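You operate a simulated robot arm through the tools that you are given. There is no shell and no other tool. Be economical: measure what you need, move in short steps, check, and stop when the job is done.

Carry out the task below with a simulated robot arm. There is one attempt and no reset: what you move stays moved.

## Task
Pump the oiler three times, then run station one up to its peg and back.
Fine: pull the safety pin for it and push it back in after.

Only the result counts: the job must be done as asked and must still hold three seconds after the hand-in. Knocking over, shifting, dropping, spilling or breaking anything else fails it.

## Robot
A 7-joint arm with a two-finger parallel gripper, fixed in place. Base frame: the origin is at the foot of the arm, x ahead of it, y to its left, z up. Readings come in m, degrees, newtons and seconds.
Its first joint turns from -166.0 to 166.0 degrees. Payload 4.4 kg.
The tool frame sits at the grasp point between the pads (the TCP): z along the fingers, y along the line on which they close. The tips reach 0.023 m beyond it. Largest opening 0.094 m; finger width 0.038, thickness 0.01; the body of the gripper, 0.054 by 0.096 m, starts 0.039 m behind the TCP.
Orientation is told as [roll, pitch, yaw] about the base's x, y, z axes, in that order, counted from this pose: with the fingers straight down and closing along the base's y, the tool's x points along the base's -x, its y along +y and its z along -z.

## Interface
- The arm moves only by the tool servo_tool. Its argument "deltas" is a list of rows, each an object of numbers (a shift or turn left out is 0, a gripper value left out holds the last): "ax", "ay", "az": the turn, a rotation vector about the tool's x, y, z in rad; "tx", "ty", "tz": the shift along the tool's x, y, z in m; "claw": the finger opening in m, from 0 to 0.094. In form: [{"ax": .., "ay": .., "az": .., "tx": .., "ty": .., "tz": .., "claw": ..}, ...]. A call has 1 to 8 rows; each row is the pose to reach, as a shift and turn from the pose commanded when the call began, along the tool's axes at that moment. Each row takes 0.2 s and may step no farther than 0.05 m and 8.6 degrees from the row before; otherwise, or with a gripper value out of range, the whole call is refused. A pose out of reach is approached as far as the arm can. The call stops where the force on the tool passes 80 N (or 10 N more than at its start, if that is more) or the arm is blocked; 0.2 s more then pass. The fingers move at their own pace (about 0.072 m/s each) and stop on an object; they squeeze with about 28 N. The grip force told is the motor's: it shows also when the fingers shut on nothing. Time passes only in rows, and 0.2 s behind the last, so rows that repeat a pose let the fingers close. It gives the time, the measured TCP pose, the force on the tool (base axes), the opening and the grip force at its end, in the units of the frame above (readings bear some noise), with the torque about the TCP (base axes, N m) and any sound that the robot's microphone picked up, and new pictures: "views" is both (left out), scene, wrist or none.
- Cameras (640 x 400 px; columns grow to the right, rows downward): "scene" is fixed at [0.0507, -0.6519, 1.625]; the picture's right is [0.71, -0.70, 0.00], its down [-0.32, -0.32, -0.89] and it looks along [0.63, 0.63, -0.45] (base axes); focal length 371 px, centre (320, 200). "wrist" rides on the gripper at [0.086, 0.016, -0.074] in the tool frame; the picture's right is [-0.18, 0.98, 0.00], its down [-0.58, -0.11, -0.81] and it looks along [-0.79, -0.15, 0.59] (tool axes); focal length 243 px, centre (320, 200). There is no depth. A picture from a camera that has moved, and an enlarged one, comes with that camera's place and axes in the base frame and with its lens.
- enlarge(camera, box): a new picture of the part [left, top, right, bottom] of that camera's present view, enlarged. No time passes.
- sign_off(): hands the job in; it is judged then, once.

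Work in short steps. Places have to be worked out from the pictures, the camera data and where the tool is seen: move nearer, look again, correct. Check each grasp and each placing, and mend what went wrong. You have 120 turns and 200 pictures in all, those below and enlarged ones among them. Open the gripper and draw the arm clear of the work before you hand the job in, unless the task says otherwise; then end with one line.

The tools are called after "Request:" by a JSON object that holds its "method" and its "body". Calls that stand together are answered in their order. servo_tool: Moves the arm, as the interface text tells. Its arguments: {"type":"object","properties":{"deltas":{"type":"array","items":{"type":"object","properties":{"ax":{"type":"number"},"ay":{"type":"number"},"az":{"type":"number"},"tx":{"type":"number"},"ty":{"type":"number"},"tz":{"type":"number"},"claw":{"type":"number"}}}},"views":{"type":"string","enum":["both","scene","wrist","none"]}},"required":["deltas"]} The other tools are called the same way: enlarge (camera, box) takes an enlarged picture of a part of a camera's view; sign_off () hands the job in.

At the start:

```text
time: 0.0
eef_pos: [0.4713, 0.7442, 1.1974]
tool_rot: [0.0, 0.0, 0.0]
force: [-0.7, 0.5, 0.4]
wrist_torque: [0.0, -0.03, -0.03]
gripper_width: 0.0937
finger_force: 0.1
```

scene: 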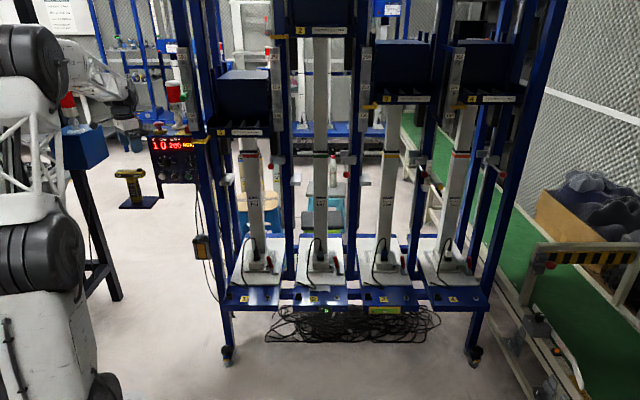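
wrist: 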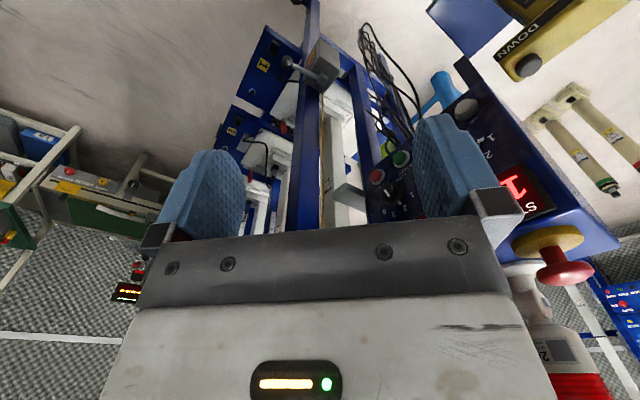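

I start by looking closely at the scene: the stations, the panel, and whatever could be the oiler and the safety pin.

Request:
{"method": "enlarge", "body": {"camera": "scene", "box": [110, 60, 310, 185]}}

Request:
{"method": "enlarge", "body": {"camera": "scene", "box": [180, 180, 340, 310]}}

Request:
{"method": "enlarge", "body": {"camera": "wrist", "box": [340, 0, 640, 280]}}

Request:
{"method": "enlarge", "body": {"camera": "wrist", "box": [200, 0, 440, 240]}}

```text
3.20 times, centred on (210, 122) of scene
camera zoom: at [0.0507, -0.6519, 1.625], right [0.71, -0.7, 0.0], down [-0.32, -0.32, -0.89], along [0.63, 0.63, -0.45], focal length 1188 px, centre (672, 448)
```

zoom: 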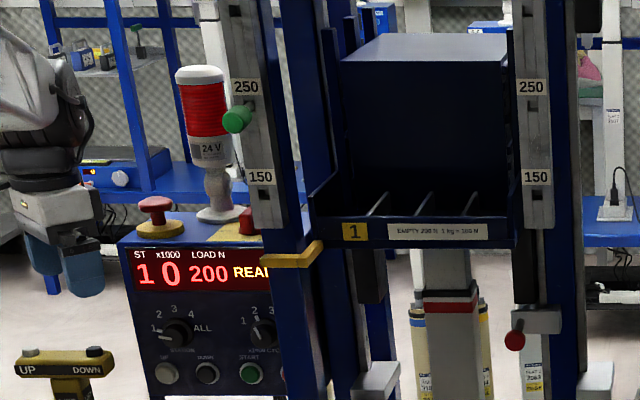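

```text
3.08 times, centred on (260, 245) of scene
camera zoom: at [0.0507, -0.6519, 1.625], right [0.71, -0.7, 0.0], down [-0.32, -0.32, -0.89], along [0.63, 0.63, -0.45], focal length 1142 px, centre (505, 62)
```

zoom: 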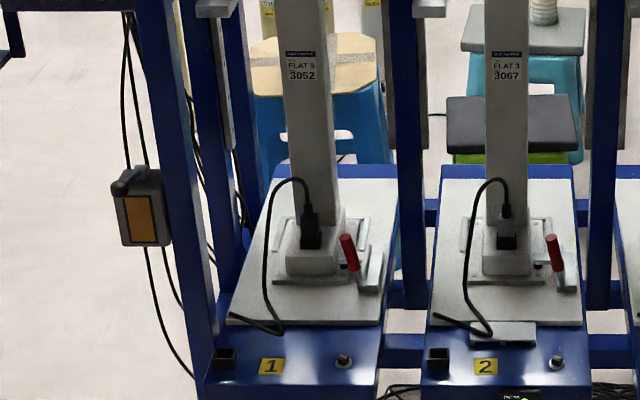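

```text
1.43 times, centred on (490, 140) of wrist
camera zoom: at [0.3845, 0.7602, 1.2728], right [0.18, 0.98, 0.0], down [0.58, -0.11, 0.81], along [0.79, -0.15, -0.59], focal length 347 px, centre (77, 286)
```

zoom: 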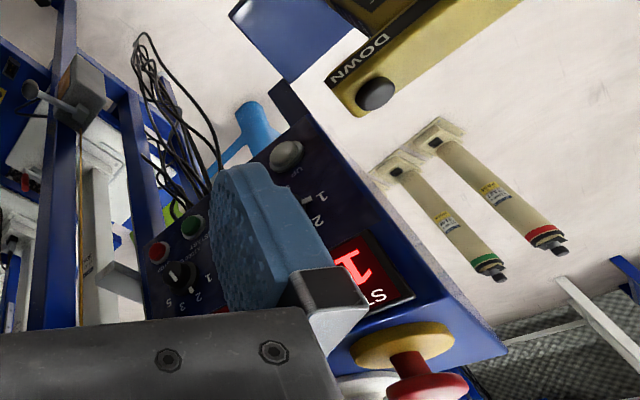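

```text
1.67 times, centred on (320, 120) of wrist
camera zoom: at [0.3845, 0.7602, 1.2728], right [0.18, 0.98, 0.0], down [0.58, -0.11, 0.81], along [0.79, -0.15, -0.59], focal length 404 px, centre (320, 333)
```

zoom: 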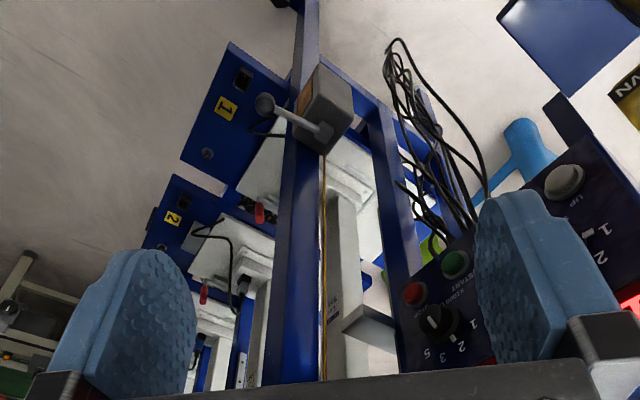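

I need finer views of the panel, the peg, the pin and the oiler.

Request:
{"method": "enlarge", "body": {"camera": "scene", "box": [145, 120, 215, 190]}}

Request:
{"method": "enlarge", "body": {"camera": "scene", "box": [180, 70, 230, 130]}}

Request:
{"method": "enlarge", "body": {"camera": "scene", "box": [205, 110, 295, 190]}}

Request:
{"method": "enlarge", "body": {"camera": "scene", "box": [185, 225, 225, 270]}}

Request:
{"method": "enlarge", "body": {"camera": "scene", "box": [100, 150, 165, 215]}}

Request:
{"method": "enlarge", "body": {"camera": "wrist", "box": [270, 20, 360, 110]}}

```text
5.71 times, centred on (180, 155) of scene
camera zoom: at [0.0507, -0.6519, 1.625], right [0.71, -0.7, 0.0], down [-0.32, -0.32, -0.89], along [0.63, 0.63, -0.45], focal length 2122 px, centre (1120, 457)
```

zoom: 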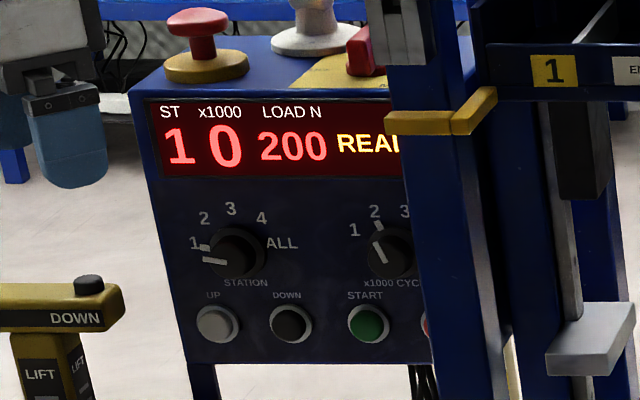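

```text
6.67 times, centred on (205, 100) of scene
camera zoom: at [0.0507, -0.6519, 1.625], right [0.71, -0.7, 0.0], down [-0.32, -0.32, -0.89], along [0.63, 0.63, -0.45], focal length 2475 px, centre (1087, 867)
```

zoom: 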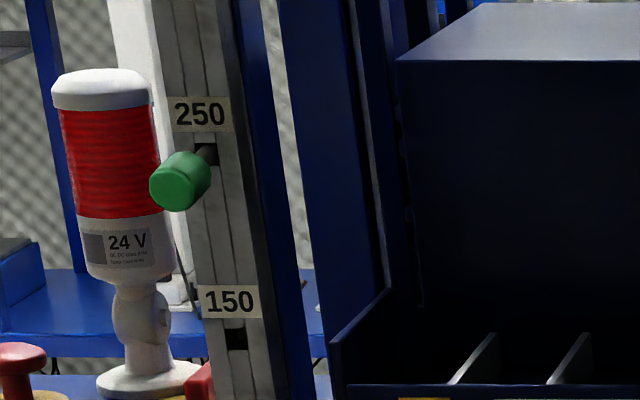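

```text
5.00 times, centred on (250, 150) of scene
camera zoom: at [0.0507, -0.6519, 1.625], right [0.71, -0.7, 0.0], down [-0.32, -0.32, -0.89], along [0.63, 0.63, -0.45], focal length 1856 px, centre (670, 450)
```

zoom: 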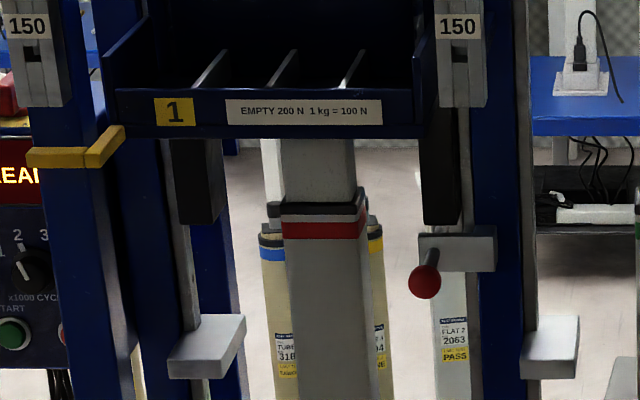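

```text
8.89 times, centred on (205, 248) of scene
camera zoom: at [0.0507, -0.6519, 1.625], right [0.71, -0.7, 0.0], down [-0.32, -0.32, -0.89], along [0.63, 0.63, -0.45], focal length 3300 px, centre (1342, -222)
```

zoom: 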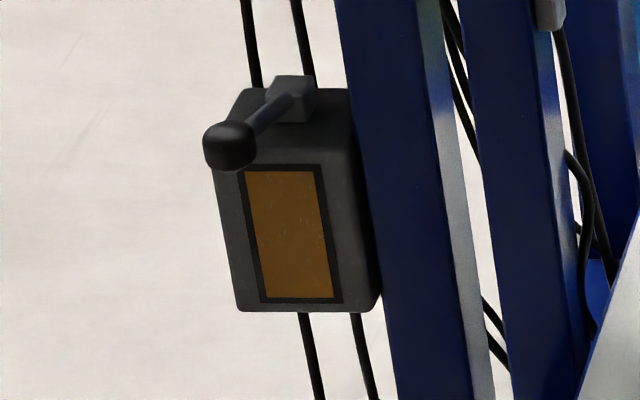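

```text
6.15 times, centred on (132, 182) of scene
camera zoom: at [0.0507, -0.6519, 1.625], right [0.71, -0.7, 0.0], down [-0.32, -0.32, -0.89], along [0.63, 0.63, -0.45], focal length 2285 px, centre (1474, 308)
```

zoom: 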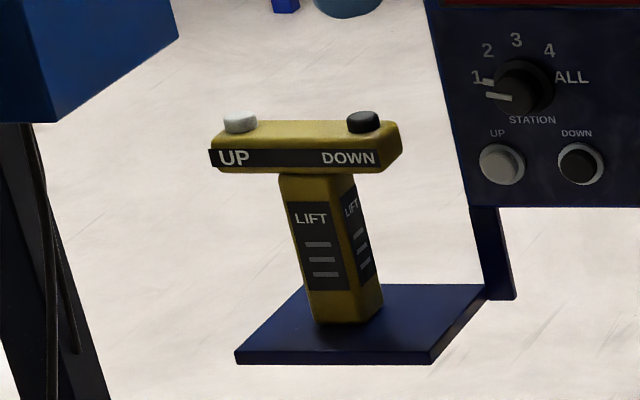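

```text
4.44 times, centred on (315, 65) of wrist
camera zoom: at [0.3845, 0.7602, 1.2728], right [0.18, 0.98, 0.0], down [0.58, -0.11, 0.81], along [0.79, -0.15, -0.59], focal length 1078 px, centre (342, 800)
```

zoom: 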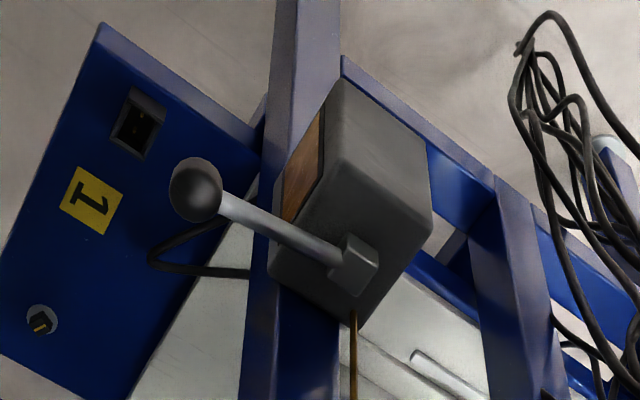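

Rough triangulation: oiler knob ≈ (0.595, 0.65, 0.77), panel UP ≈ (0.618, 0.926, 0.97) and START ≈ (0.702, 0.845, 0.97). The frame front faces about (-0.7, -0.7). I look more closely at the pin, the panel top and the neighbouring stations.

Request:
{"method": "enlarge", "body": {"camera": "scene", "box": [255, 145, 305, 180]}}

Request:
{"method": "enlarge", "body": {"camera": "scene", "box": [260, 0, 520, 190]}}

Request:
{"method": "enlarge", "body": {"camera": "scene", "box": [0, 0, 150, 130]}}

Request:
{"method": "enlarge", "body": {"camera": "scene", "box": [215, 230, 295, 310]}}

```text
11.43 times, centred on (280, 162) of scene
camera zoom: at [0.0507, -0.6519, 1.625], right [0.71, -0.7, 0.0], down [-0.32, -0.32, -0.89], along [0.63, 0.63, -0.45], focal length 4243 px, centre (777, 629)
```

zoom: 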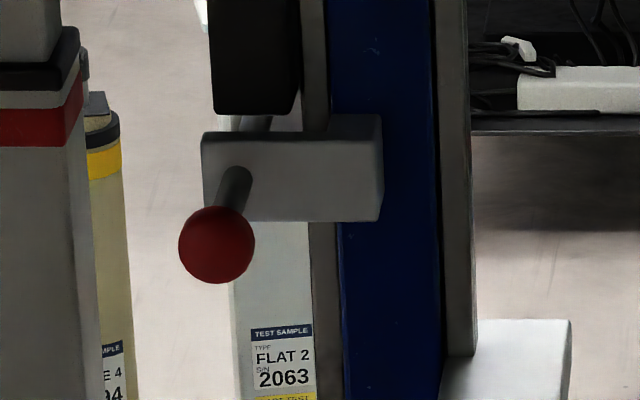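

```text
2.11 times, centred on (390, 95) of scene
camera zoom: at [0.0507, -0.6519, 1.625], right [0.71, -0.7, 0.0], down [-0.32, -0.32, -0.89], along [0.63, 0.63, -0.45], focal length 782 px, centre (173, 421)
```

zoom: 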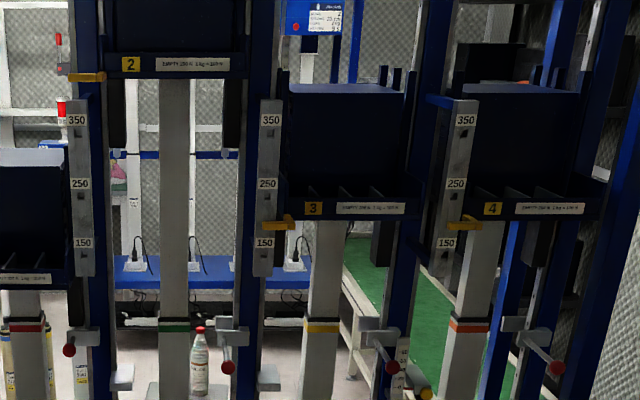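

```text
3.08 times, centred on (75, 65) of scene
camera zoom: at [0.0507, -0.6519, 1.625], right [0.71, -0.7, 0.0], down [-0.32, -0.32, -0.89], along [0.63, 0.63, -0.45], focal length 1142 px, centre (1074, 615)
```

zoom: 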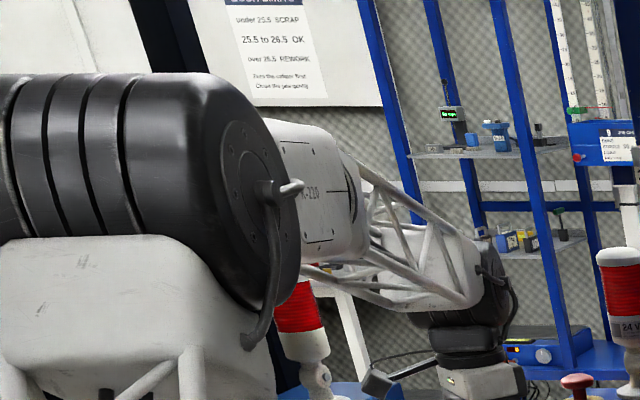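

```text
5.00 times, centred on (255, 270) of scene
camera zoom: at [0.0507, -0.6519, 1.625], right [0.71, -0.7, 0.0], down [-0.32, -0.32, -0.89], along [0.63, 0.63, -0.45], focal length 1856 px, centre (645, -150)
```

zoom: 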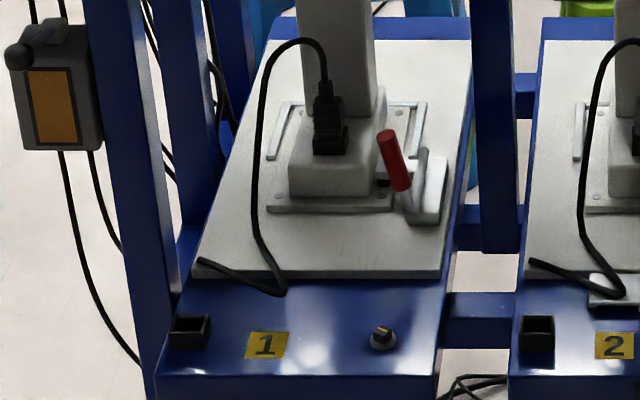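

Stations 2–4 have their red-ball pins pulled out, and station 1's pin is in. So the red ball under carriage 1 is the safety pin, the green knob is the peg, and the yellow bracket is the carriage pointer. I back off a little and yaw about 45° so the tool is square to the frame.

Request:
{"method": "servo_tool", "body": {"deltas": [{"az": -0.13, "tx": 0.012, "ty": -0.012}, {"az": -0.26, "tx": 0.024, "ty": -0.024}, {"az": -0.39, "tx": 0.036, "ty": -0.036}, {"az": -0.52, "tx": 0.048, "ty": -0.048}, {"az": -0.65, "tx": 0.06, "ty": -0.06}, {"az": -0.785, "tx": 0.07, "ty": -0.07}, {"az": -0.785, "tx": 0.07, "ty": -0.07}]}}

```text
time: 1.6
eef_pos: [0.4005, 0.6727, 1.1981]
tool_rot: [0.0, 0.0, 45.1]
force: [0.7, -0.8, 0.7]
wrist_torque: [-0.02, -0.01, 0.03]
gripper_width: 0.0941
finger_force: 0.1
camera wrist: at [0.3282, 0.624, 1.2733], right [-0.57, 0.82, 0.0], down [0.49, 0.34, 0.81], along [0.66, 0.46, -0.59], focal length 243 px, centre (320, 200)
```

scene: 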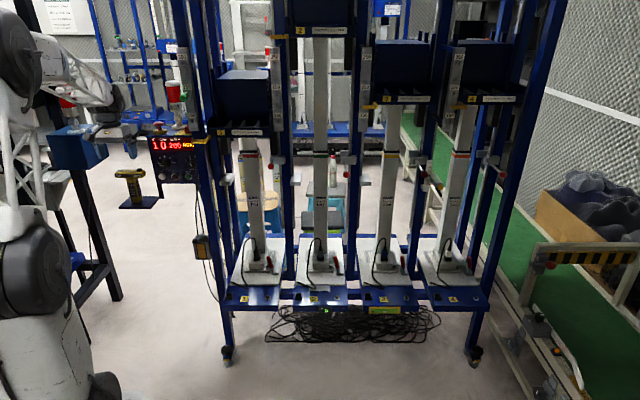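
wrist: 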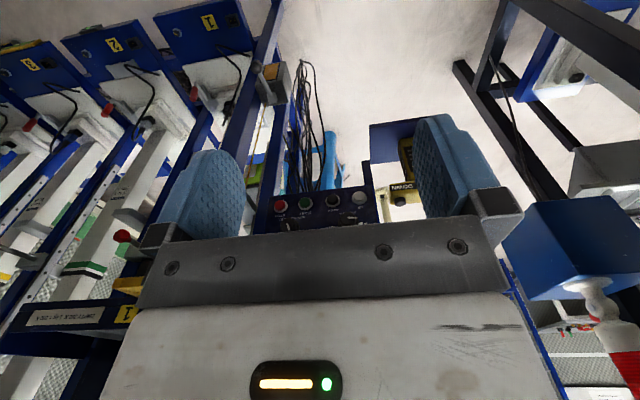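

The wrist now sees the oiler, the panel and the red pin. The pin ball triangulates to about (0.937, 0.544, 1.038). I enlarge to refine the oiler, panel and pin positions.

Request:
{"method": "enlarge", "body": {"camera": "wrist", "box": [240, 50, 320, 110]}}

Request:
{"method": "enlarge", "body": {"camera": "wrist", "box": [250, 160, 410, 240]}}

Request:
{"method": "enlarge", "body": {"camera": "wrist", "box": [80, 180, 180, 260]}}

```text
6.67 times, centred on (280, 80) of wrist
camera zoom: at [0.3282, 0.624, 1.2733], right [-0.57, 0.82, 0.0], down [0.49, 0.34, 0.81], along [0.66, 0.46, -0.59], focal length 1618 px, centre (587, 1000)
```

zoom: 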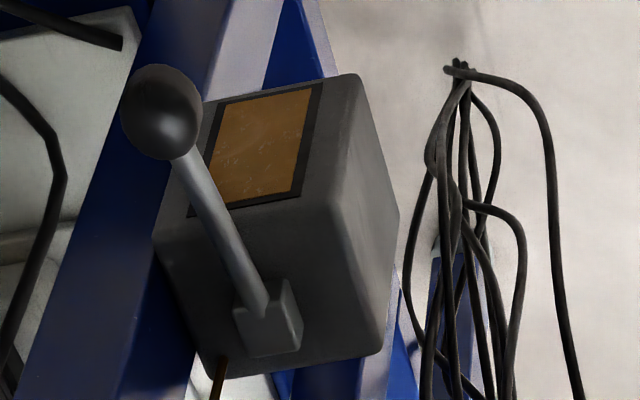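

```text
4.00 times, centred on (330, 200) of wrist
camera zoom: at [0.3282, 0.624, 1.2733], right [-0.57, 0.82, 0.0], down [0.49, 0.34, 0.81], along [0.66, 0.46, -0.59], focal length 970 px, centre (280, 200)
```

zoom: 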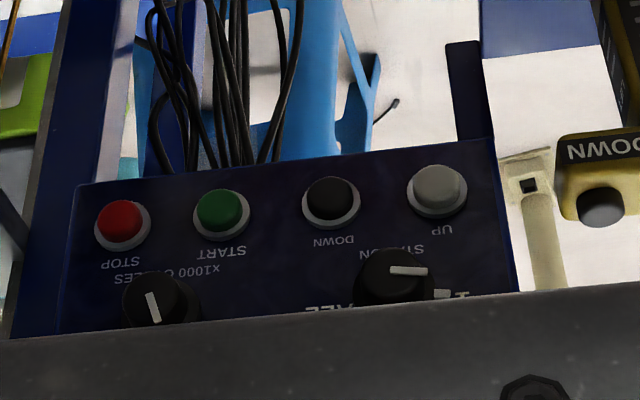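

```text
5.00 times, centred on (130, 220) of wrist
camera zoom: at [0.3282, 0.624, 1.2733], right [-0.57, 0.82, 0.0], down [0.49, 0.34, 0.81], along [0.66, 0.46, -0.59], focal length 1213 px, centre (1270, 100)
```

zoom: 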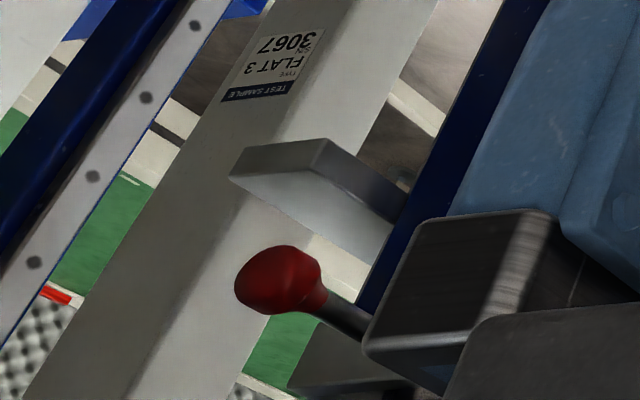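

The second view agrees: oiler knob ≈ (0.596, 0.652, 0.765), its pivot ≈ (0.659, 0.716, 0.736). I lower the tool in front of the oiler, tilting 25° forward and closing the fingers so the tips make a flat pusher.

Request:
{"method": "servo_tool", "body": {"deltas": [{"tx": 0.0014, "ty": -0.0214, "tz": 0.0354, "ay": -0.063, "claw": 0}, {"tx": 0.0028, "ty": -0.0428, "tz": 0.0708, "ay": -0.126}, {"tx": 0.0042, "ty": -0.0642, "tz": 0.1063, "ay": -0.189}, {"tx": 0.0055, "ty": -0.0857, "tz": 0.1417, "ay": -0.251}, {"tx": 0.0069, "ty": -0.107, "tz": 0.177, "ay": -0.314}, {"tx": 0.0083, "ty": -0.1285, "tz": 0.2126, "ay": -0.377}, {"tx": 0.0097, "ty": -0.15, "tz": 0.248, "ay": -0.44}, {"tx": 0.0097, "ty": -0.15, "tz": 0.248, "ay": -0.44}]}}

```text
time: 3.4
eef_pos: [0.5026, 0.5611, 0.9506]
tool_rot: [0.0, -25.4, 45.0]
force: [-0.2, 0.0, -0.3]
wrist_torque: [-0.01, 0.01, 0.0]
gripper_width: 0.0002
finger_force: 28.2
camera wrist: at [0.4124, 0.4944, 0.9819], right [-0.58, 0.81, 0.08], down [0.21, 0.05, 0.98], along [0.79, 0.58, -0.2], focal length 243 px, centre (320, 200)
```

scene: 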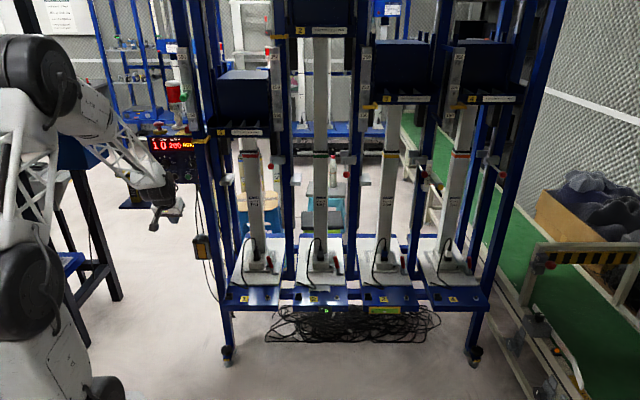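
wrist: 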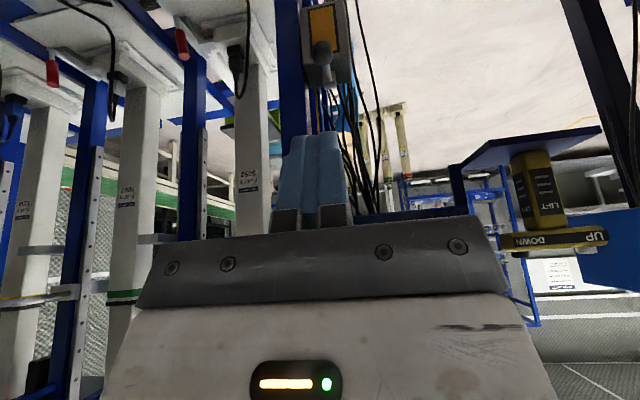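

The tool is in front of the oiler with the fingers closed. I move to about 5 cm above the knob.

Request:
{"method": "servo_tool", "body": {"deltas": [{"tx": -0.0175, "tz": 0.033}, {"tx": -0.035, "tz": 0.066}, {"tx": -0.0525, "tz": 0.0995}, {"tx": -0.0702, "ty": -0.0017, "tz": 0.133}, {"tx": -0.0702, "ty": -0.0017, "tz": 0.133}]}}

Request:
{"method": "enlarge", "body": {"camera": "scene", "box": [160, 190, 240, 270]}}

Request:
{"method": "enlarge", "body": {"camera": "wrist", "box": [260, 80, 380, 220]}}

```text
time: 4.6
eef_pos: [0.5871, 0.6445, 0.8588]
tool_rot: [0.0, -25.2, 45.0]
force: [-0.4, 0.0, 0.0]
wrist_torque: [0.01, 0.01, 0.01]
gripper_width: 0.0
finger_force: 28.1
camera wrist: at [0.4981, 0.5791, 0.8896], right [-0.58, 0.81, 0.08], down [0.21, 0.05, 0.98], along [0.79, 0.58, -0.2], focal length 243 px, centre (320, 200)
```

scene: 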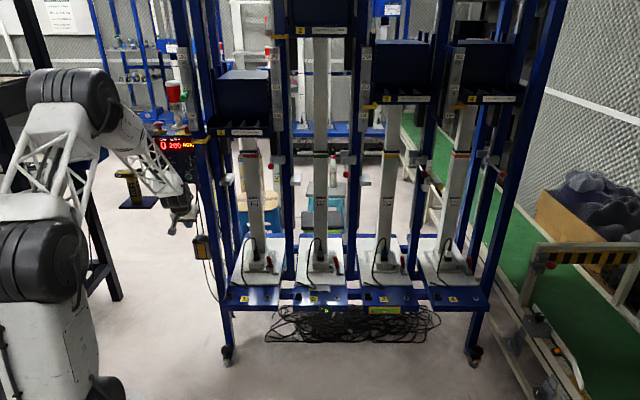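
wrist: 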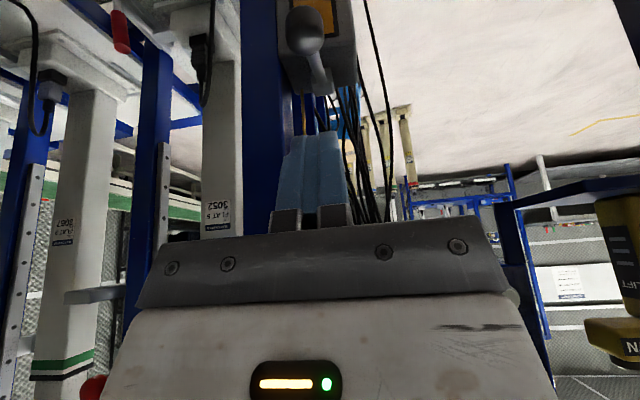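

```text
5.00 times, centred on (200, 230) of scene
camera zoom: at [0.0507, -0.6519, 1.625], right [0.71, -0.7, 0.0], down [-0.32, -0.32, -0.89], along [0.63, 0.63, -0.45], focal length 1856 px, centre (920, 50)
```

zoom: 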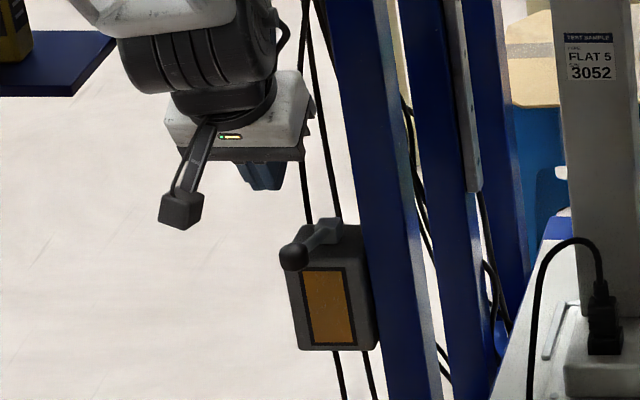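

```text
2.86 times, centred on (320, 150) of wrist
camera zoom: at [0.4981, 0.5791, 0.8896], right [-0.58, 0.81, 0.08], down [0.21, 0.05, 0.98], along [0.79, 0.58, -0.2], focal length 693 px, centre (320, 343)
```

zoom: 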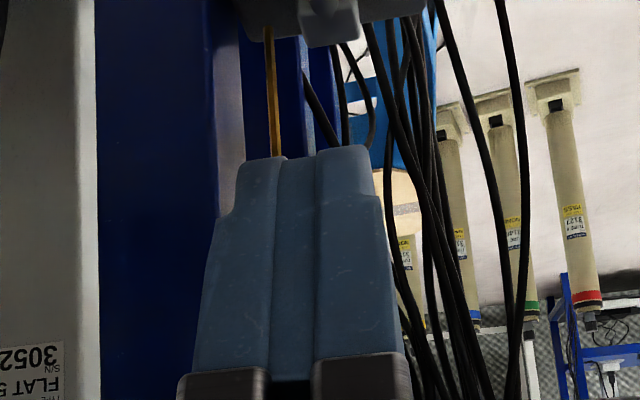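

The second look confirms the knob within 5 mm and under the finger face. I press down in small steps and watch force and sound.

Request:
{"method": "servo_tool", "body": {"deltas": [{"tx": 0.0128, "tz": 0.0272}, {"tx": 0.0213, "tz": 0.0453}, {"tx": 0.0277, "tz": 0.0588}, {"tx": 0.0341, "tz": 0.0724}]}}

Request:
{"method": "enlarge", "body": {"camera": "scene", "box": [160, 190, 240, 270]}}

```text
time: 5.6
eef_pos: [0.5875, 0.6446, 0.7817]
tool_rot: [0.0, -25.3, 45.2]
force: [-5.1, -5.2, 2.7]
wrist_torque: [-0.1, 0.12, -0.01]
gripper_width: 0.0
finger_force: 28.1
camera wrist: at [0.4979, 0.5788, 0.8131], right [-0.58, 0.81, 0.08], down [0.21, 0.05, 0.98], along [0.79, 0.58, -0.2], focal length 243 px, centre (320, 200)
```

scene: 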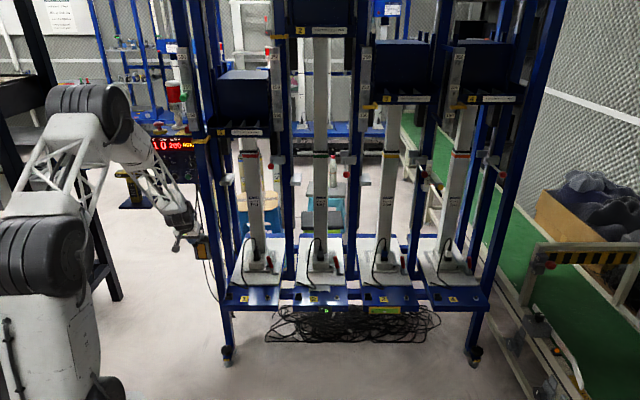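
wrist: 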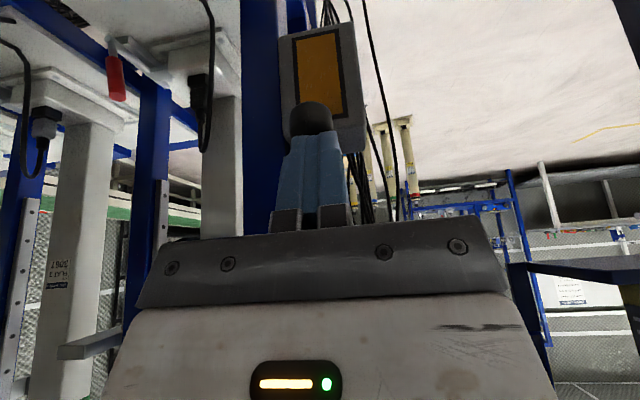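

```text
5.00 times, centred on (200, 230) of scene
camera zoom: at [0.0507, -0.6519, 1.625], right [0.71, -0.7, 0.0], down [-0.32, -0.32, -0.89], along [0.63, 0.63, -0.45], focal length 1856 px, centre (920, 50)
```

zoom: 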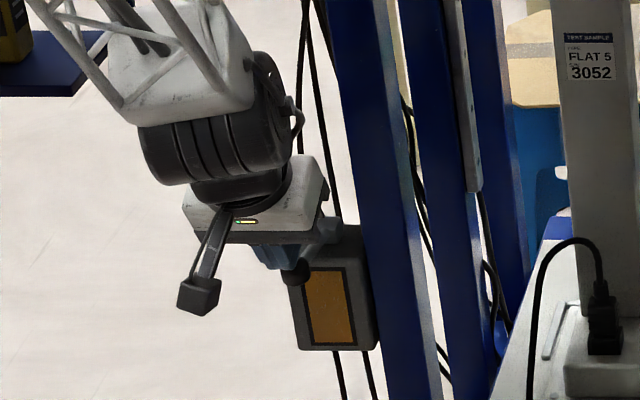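

Contact at about 7 N, and the knob is moving under the fingers. I press further down in small steps.

Request:
{"method": "servo_tool", "body": {"deltas": [{"tx": 0.0043, "tz": 0.009}, {"tx": 0.0085, "tz": 0.0181}, {"tx": 0.0128, "tz": 0.0272}, {"tx": 0.017, "tz": 0.0362}]}}

Request:
{"method": "enlarge", "body": {"camera": "scene", "box": [160, 190, 240, 270]}}

```text
time: 6.7
eef_pos: [0.5875, 0.6438, 0.747]
tool_rot: [0.0, -25.5, 45.0]
force: [-28.7, -35.4, 41.6]
wrist_torque: [-0.16, 0.02, -0.13]
gripper_width: 0.0
finger_force: 28.8
stopped in row 4: the force on the tool passed its limit at 87 N (the readings are from after the stop); the commanded pose is now the measured one
camera wrist: at [0.4977, 0.5784, 0.7772], right [-0.58, 0.81, 0.08], down [0.2, 0.05, 0.98], along [0.79, 0.58, -0.19], focal length 243 px, centre (320, 200)
```

scene: 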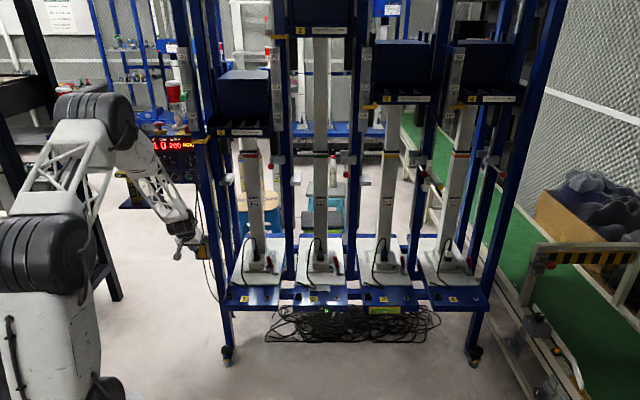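
wrist: 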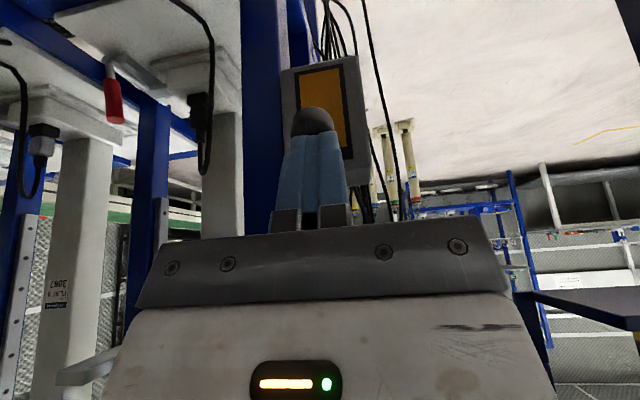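

```text
5.00 times, centred on (200, 230) of scene
camera zoom: at [0.0507, -0.6519, 1.625], right [0.71, -0.7, 0.0], down [-0.32, -0.32, -0.89], along [0.63, 0.63, -0.45], focal length 1856 px, centre (920, 50)
```

zoom: 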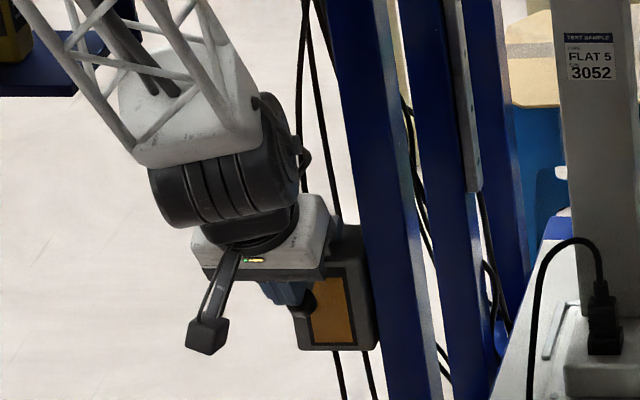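

The force limit stopped the press after about 4 cm of stroke, probably at the end stop. I lift off and see whether the lever springs back.

Request:
{"method": "servo_tool", "body": {"deltas": [{"tx": -0.0085, "tz": -0.0181}, {"tx": -0.0213, "tz": -0.0453}, {"tx": -0.0384, "tz": -0.0815}, {"tx": -0.0384, "tz": -0.0815}]}}

Request:
{"method": "enlarge", "body": {"camera": "scene", "box": [180, 210, 230, 260]}}

```text
time: 7.7
eef_pos: [0.5856, 0.6465, 0.8354]
tool_rot: [0.0, -25.5, 45.1]
force: [0.0, -0.5, 0.3]
wrist_torque: [-0.01, -0.01, -0.01]
gripper_width: 0.0002
finger_force: 28.1
camera wrist: at [0.4961, 0.5795, 0.8664], right [-0.58, 0.81, 0.08], down [0.2, 0.05, 0.98], along [0.79, 0.58, -0.19], focal length 243 px, centre (320, 200)
```

scene: 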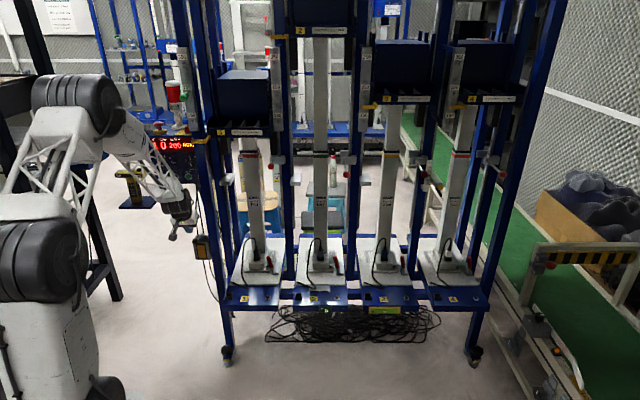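
wrist: 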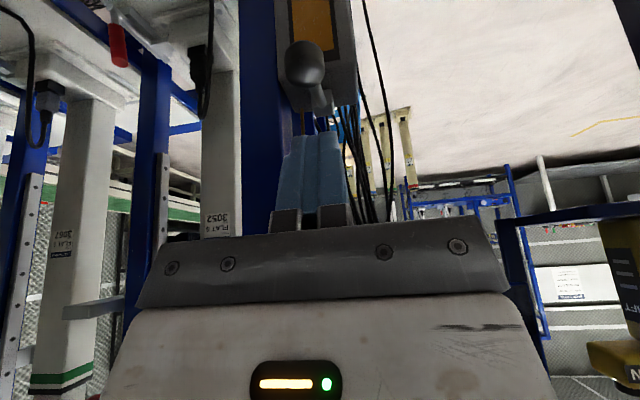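

```text
8.00 times, centred on (205, 235) of scene
camera zoom: at [0.0507, -0.6519, 1.625], right [0.71, -0.7, 0.0], down [-0.32, -0.32, -0.89], along [0.63, 0.63, -0.45], focal length 2970 px, centre (1240, -80)
```

zoom: 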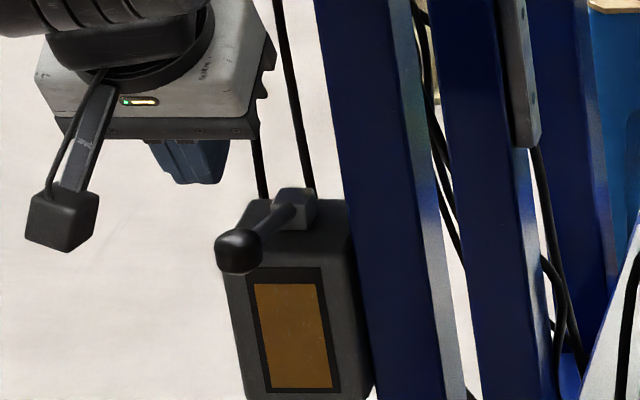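

The lever sprang back. The force direction suggests I was on the outer side of the ball, so I move about 1.2 cm further in and press again. I will compare the end angle with the first stroke to check that one was full.

Request:
{"method": "servo_tool", "body": {"deltas": [{"tx": -0.0108, "tz": 0.0051}, {"tx": 0.0066, "tz": 0.0418}, {"tx": 0.0151, "tz": 0.06}, {"tx": 0.0215, "tz": 0.0735}]}}

Request:
{"method": "enlarge", "body": {"camera": "scene", "box": [180, 210, 230, 260]}}

```text
time: 8.7
eef_pos: [0.5952, 0.6529, 0.7583]
tool_rot: [0.0, -25.5, 45.0]
force: [-0.9, -5.3, 3.7]
wrist_torque: [-0.19, 0.06, -0.01]
gripper_width: 0.0
finger_force: 27.9
camera wrist: at [0.5058, 0.587, 0.7887], right [-0.58, 0.81, 0.08], down [0.2, 0.05, 0.98], along [0.79, 0.58, -0.19], focal length 243 px, centre (320, 200)
```

scene: 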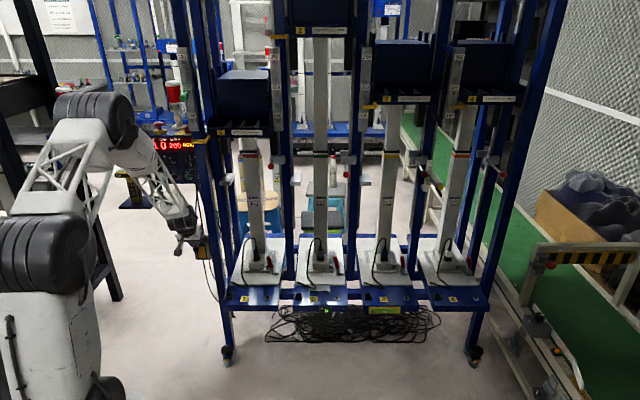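
wrist: 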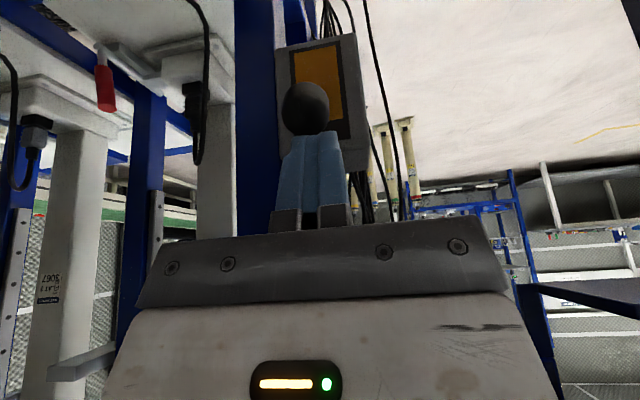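

```text
8.00 times, centred on (205, 235) of scene
camera zoom: at [0.0507, -0.6519, 1.625], right [0.71, -0.7, 0.0], down [-0.32, -0.32, -0.89], along [0.63, 0.63, -0.45], focal length 2970 px, centre (1240, -80)
```

zoom: 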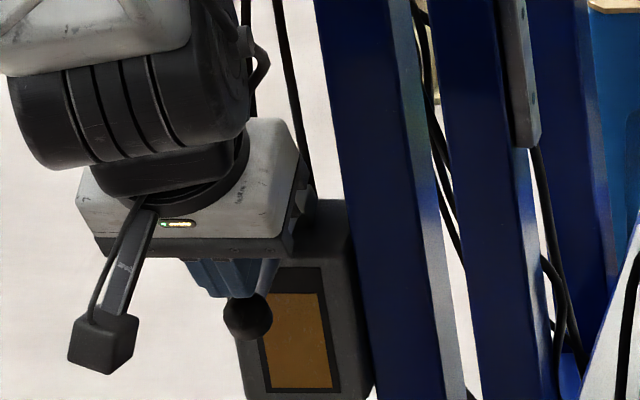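

The fingers now bear on the lever shaft just behind the ball. I continue down to the stop.

Request:
{"method": "servo_tool", "body": {"deltas": [{"tx": 0.0043, "tz": 0.009}, {"tx": 0.0085, "tz": 0.0181}, {"tx": 0.0128, "tz": 0.0272}, {"tx": 0.017, "tz": 0.0362}]}}

Request:
{"method": "enlarge", "body": {"camera": "scene", "box": [180, 210, 230, 260]}}

```text
time: 9.2
eef_pos: [0.5959, 0.6528, 0.7528]
tool_rot: [0.0, -25.5, 44.9]
force: [-32.7, -34.4, 41.0]
wrist_torque: [-0.73, 0.58, -0.04]
gripper_width: 0.0
finger_force: 28.6
stopped in row 2: the force on the tool passed its limit at 102 N (the readings are from after the stop); the commanded pose is now the measured one
camera wrist: at [0.5059, 0.5872, 0.7829], right [-0.58, 0.81, 0.08], down [0.2, 0.05, 0.98], along [0.79, 0.58, -0.19], focal length 243 px, centre (320, 200)
```

scene: 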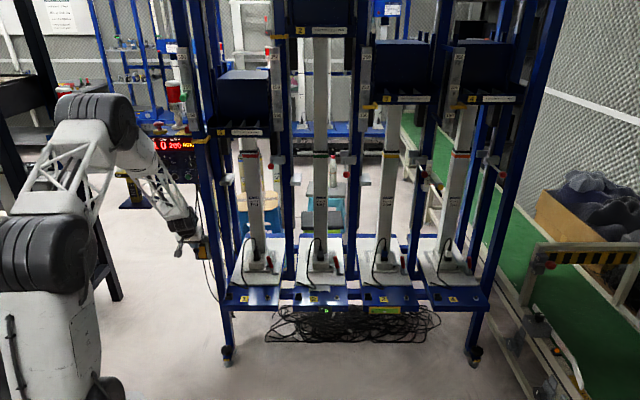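
wrist: 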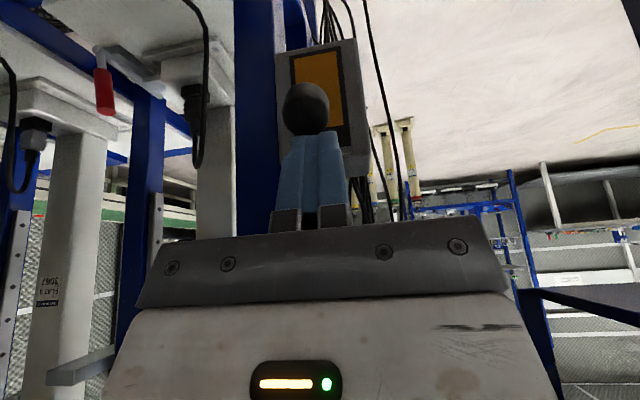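

```text
8.00 times, centred on (205, 235) of scene
camera zoom: at [0.0507, -0.6519, 1.625], right [0.71, -0.7, 0.0], down [-0.32, -0.32, -0.89], along [0.63, 0.63, -0.45], focal length 2970 px, centre (1240, -80)
```

zoom: 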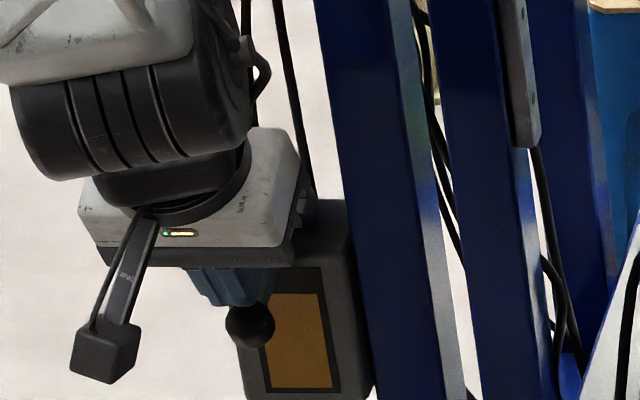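

The ball ended at the same image position as in the first stroke, so both were full strokes. I release and let it return.

Request:
{"method": "servo_tool", "body": {"deltas": [{"tx": -0.0128, "tz": -0.0272}, {"tx": -0.0255, "tz": -0.0543}, {"tx": -0.0362, "tz": -0.0769}, {"tx": -0.0362, "tz": -0.0769}, {"tx": -0.0362, "tz": -0.0769}], "views": "wrist"}}

Request:
{"method": "enlarge", "body": {"camera": "scene", "box": [180, 210, 230, 260]}}

```text
time: 10.3
eef_pos: [0.595, 0.6534, 0.836]
tool_rot: [0.1, -25.5, 45.0]
force: [0.5, 1.2, -0.8]
wrist_torque: [0.03, 0.03, 0.02]
gripper_width: 0.0001
finger_force: 28.1
camera wrist: at [0.5059, 0.5877, 0.8655], right [-0.58, 0.81, 0.08], down [0.2, 0.05, 0.98], along [0.79, 0.58, -0.19], focal length 243 px, centre (320, 200)
```

wrist: 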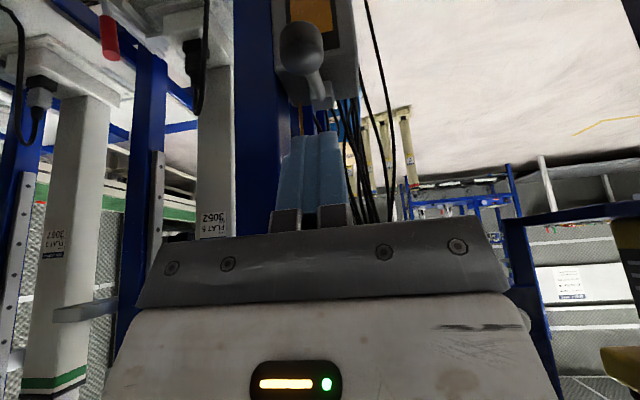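

```text
8.00 times, centred on (205, 235) of scene
camera zoom: at [0.0507, -0.6519, 1.625], right [0.71, -0.7, 0.0], down [-0.32, -0.32, -0.89], along [0.63, 0.63, -0.45], focal length 2970 px, centre (1240, -80)
```

zoom: 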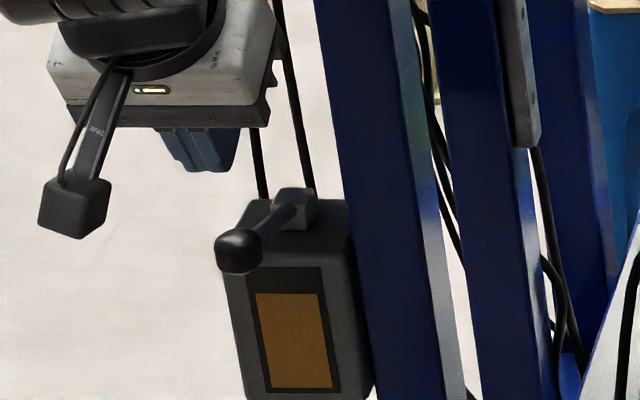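

The lever is back up and the oil level in the sight glass drops a step with each stroke, so two are counted. I make the third stroke.

Request:
{"method": "servo_tool", "body": {"deltas": [{"tx": 0.0174, "tz": 0.0367}, {"tx": 0.0259, "tz": 0.0549}, {"tx": 0.0323, "tz": 0.0684}, {"tx": 0.0366, "tz": 0.0779}, {"tx": 0.0405, "tz": 0.086}], "views": "none"}}

Request:
{"method": "enlarge", "body": {"camera": "scene", "box": [180, 210, 230, 260]}}

```text
time: 11.5
eef_pos: [0.5948, 0.6538, 0.7538]
tool_rot: [0.0, -25.7, 45.0]
force: [-30.7, -34.3, 42.8]
wrist_torque: [-0.75, 0.61, -0.1]
gripper_width: 0.0002
finger_force: 27.7
stopped in row 5: the force on the tool passed its limit at 98 N (the readings are from after the stop); the commanded pose is now the measured one
```

```text
8.00 times, centred on (205, 235) of scene
camera zoom: at [0.0507, -0.6519, 1.625], right [0.71, -0.7, 0.0], down [-0.32, -0.32, -0.89], along [0.63, 0.63, -0.45], focal length 2970 px, centre (1240, -80)
```

zoom: 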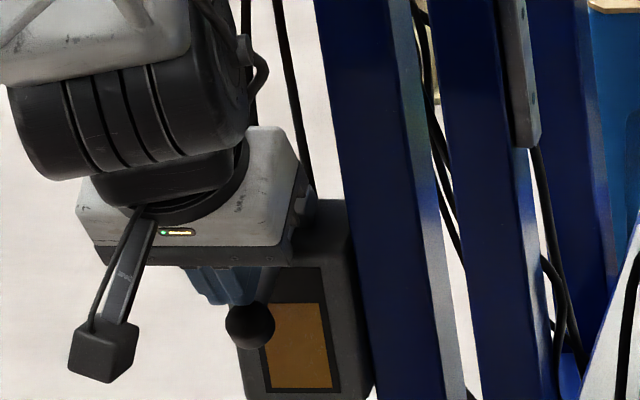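

Third stroke done: the level dropped another step. I lift off, let the lever return, and back away from the frame.

Request:
{"method": "servo_tool", "body": {"deltas": [{"tx": -0.0173, "tz": -0.0361}, {"tx": -0.0345, "tz": -0.0722}, {"tx": -0.0173, "tz": -0.108}, {"tx": 0.0278, "tz": -0.129}, {"tx": 0.0729, "tz": -0.151}, {"tx": 0.1, "tz": -0.18}], "views": "wrist"}}

Request:
{"method": "enlarge", "body": {"camera": "scene", "box": [180, 210, 230, 260]}}

```text
refused: row 5 steps farther than a row can; nothing moved
```

```text
8.00 times, centred on (205, 235) of scene
camera zoom: at [0.0507, -0.6519, 1.625], right [0.71, -0.7, 0.0], down [-0.32, -0.32, -0.89], along [0.63, 0.63, -0.45], focal length 2970 px, centre (1240, -80)
```

zoom: 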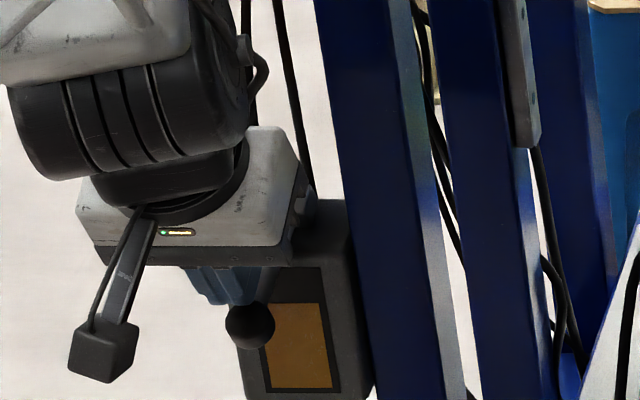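

One row was just over the step limit, so I retry with smaller steps.

Request:
{"method": "servo_tool", "body": {"deltas": [{"tx": -0.0173, "tz": -0.0361}, {"tx": -0.0345, "tz": -0.0722}, {"tx": -0.0173, "tz": -0.108}, {"tx": 0.02, "tz": -0.129}, {"tx": 0.06, "tz": -0.149}, {"tx": 0.09, "tz": -0.18}], "views": "wrist"}}

Request:
{"method": "enlarge", "body": {"camera": "scene", "box": [180, 210, 230, 260]}}

```text
time: 12.9
eef_pos: [0.4836, 0.5422, 0.8756]
tool_rot: [0.0, -25.7, 44.9]
force: [-1.0, 0.1, 0.3]
wrist_torque: [0.01, -0.01, 0.0]
gripper_width: 0.0
finger_force: 28.0
camera wrist: at [0.394, 0.4765, 0.9059], right [-0.58, 0.81, 0.08], down [0.2, 0.05, 0.98], along [0.79, 0.58, -0.19], focal length 243 px, centre (320, 200)
```

wrist: 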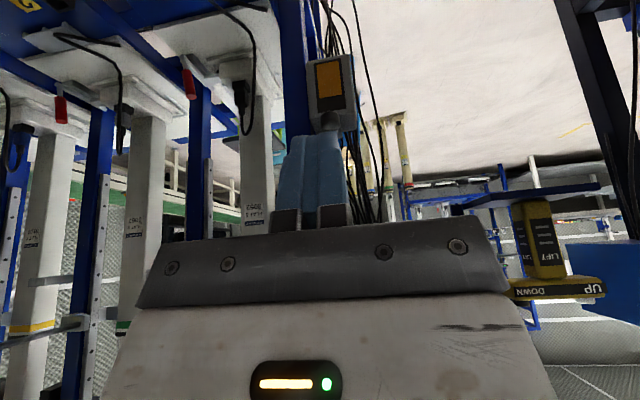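

```text
8.00 times, centred on (205, 235) of scene
camera zoom: at [0.0507, -0.6519, 1.625], right [0.71, -0.7, 0.0], down [-0.32, -0.32, -0.89], along [0.63, 0.63, -0.45], focal length 2970 px, centre (1240, -80)
```

zoom: 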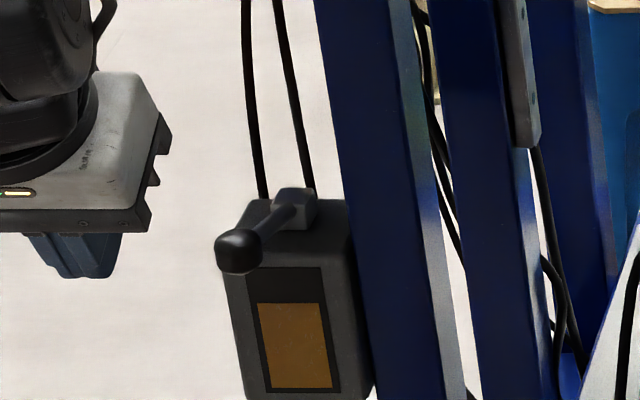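

The oiler is finished: lever up, three level steps. I now swing across towards the pin's front, tilting the tool to about 60° and opening the fingers.

Request:
{"method": "servo_tool", "body": {"deltas": [{"tx": -0.0235, "ty": -0.0396, "tz": -0.0114, "ay": -0.075, "claw": 0.07}, {"tx": -0.047, "ty": -0.0792, "tz": -0.0228, "ay": -0.15}, {"tx": -0.0705, "ty": -0.1189, "tz": -0.0343, "ay": -0.225}, {"tx": -0.094, "ty": -0.1585, "tz": -0.0457, "ay": -0.3}, {"tx": -0.1175, "ty": -0.198, "tz": -0.0571, "ay": -0.375}, {"tx": -0.141, "ty": -0.2377, "tz": -0.0685, "ay": -0.45}, {"tx": -0.1645, "ty": -0.2774, "tz": -0.08, "ay": -0.525}, {"tx": -0.188, "ty": -0.317, "tz": -0.0914, "ay": -0.6}]}}

Request:
{"method": "enlarge", "body": {"camera": "scene", "box": [200, 110, 300, 190]}}

```text
time: 14.7
eef_pos: [0.7991, 0.4119, 1.0392]
tool_rot: [0.1, -60.1, 45.0]
force: [0.2, -0.8, -0.3]
wrist_torque: [-0.02, 0.0, -0.01]
gripper_width: 0.0701
finger_force: 0.1
camera wrist: at [0.7109, 0.3477, 1.0007], right [-0.63, 0.76, 0.16], down [-0.21, -0.37, 0.91], along [0.75, 0.54, 0.39], focal length 243 px, centre (320, 200)
```

scene: 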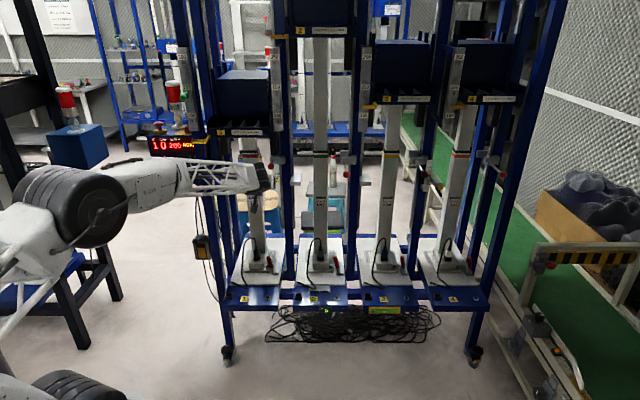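
wrist: 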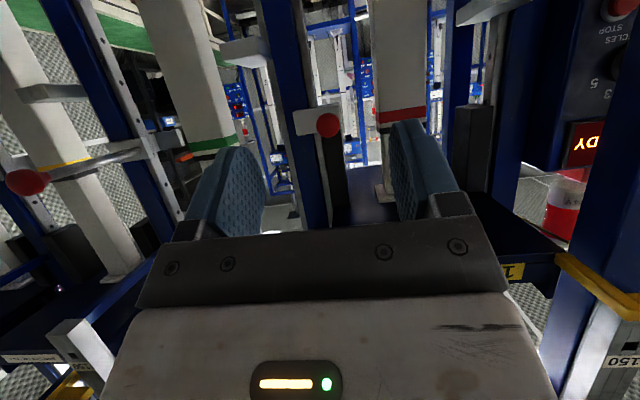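

```text
5.00 times, centred on (250, 150) of scene
camera zoom: at [0.0507, -0.6519, 1.625], right [0.71, -0.7, 0.0], down [-0.32, -0.32, -0.89], along [0.63, 0.63, -0.45], focal length 1856 px, centre (670, 450)
```

zoom: 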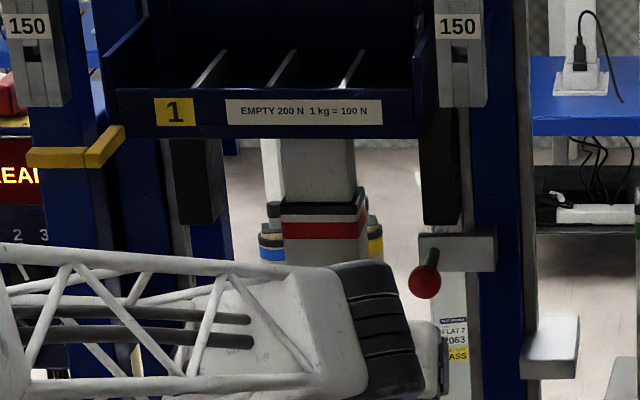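

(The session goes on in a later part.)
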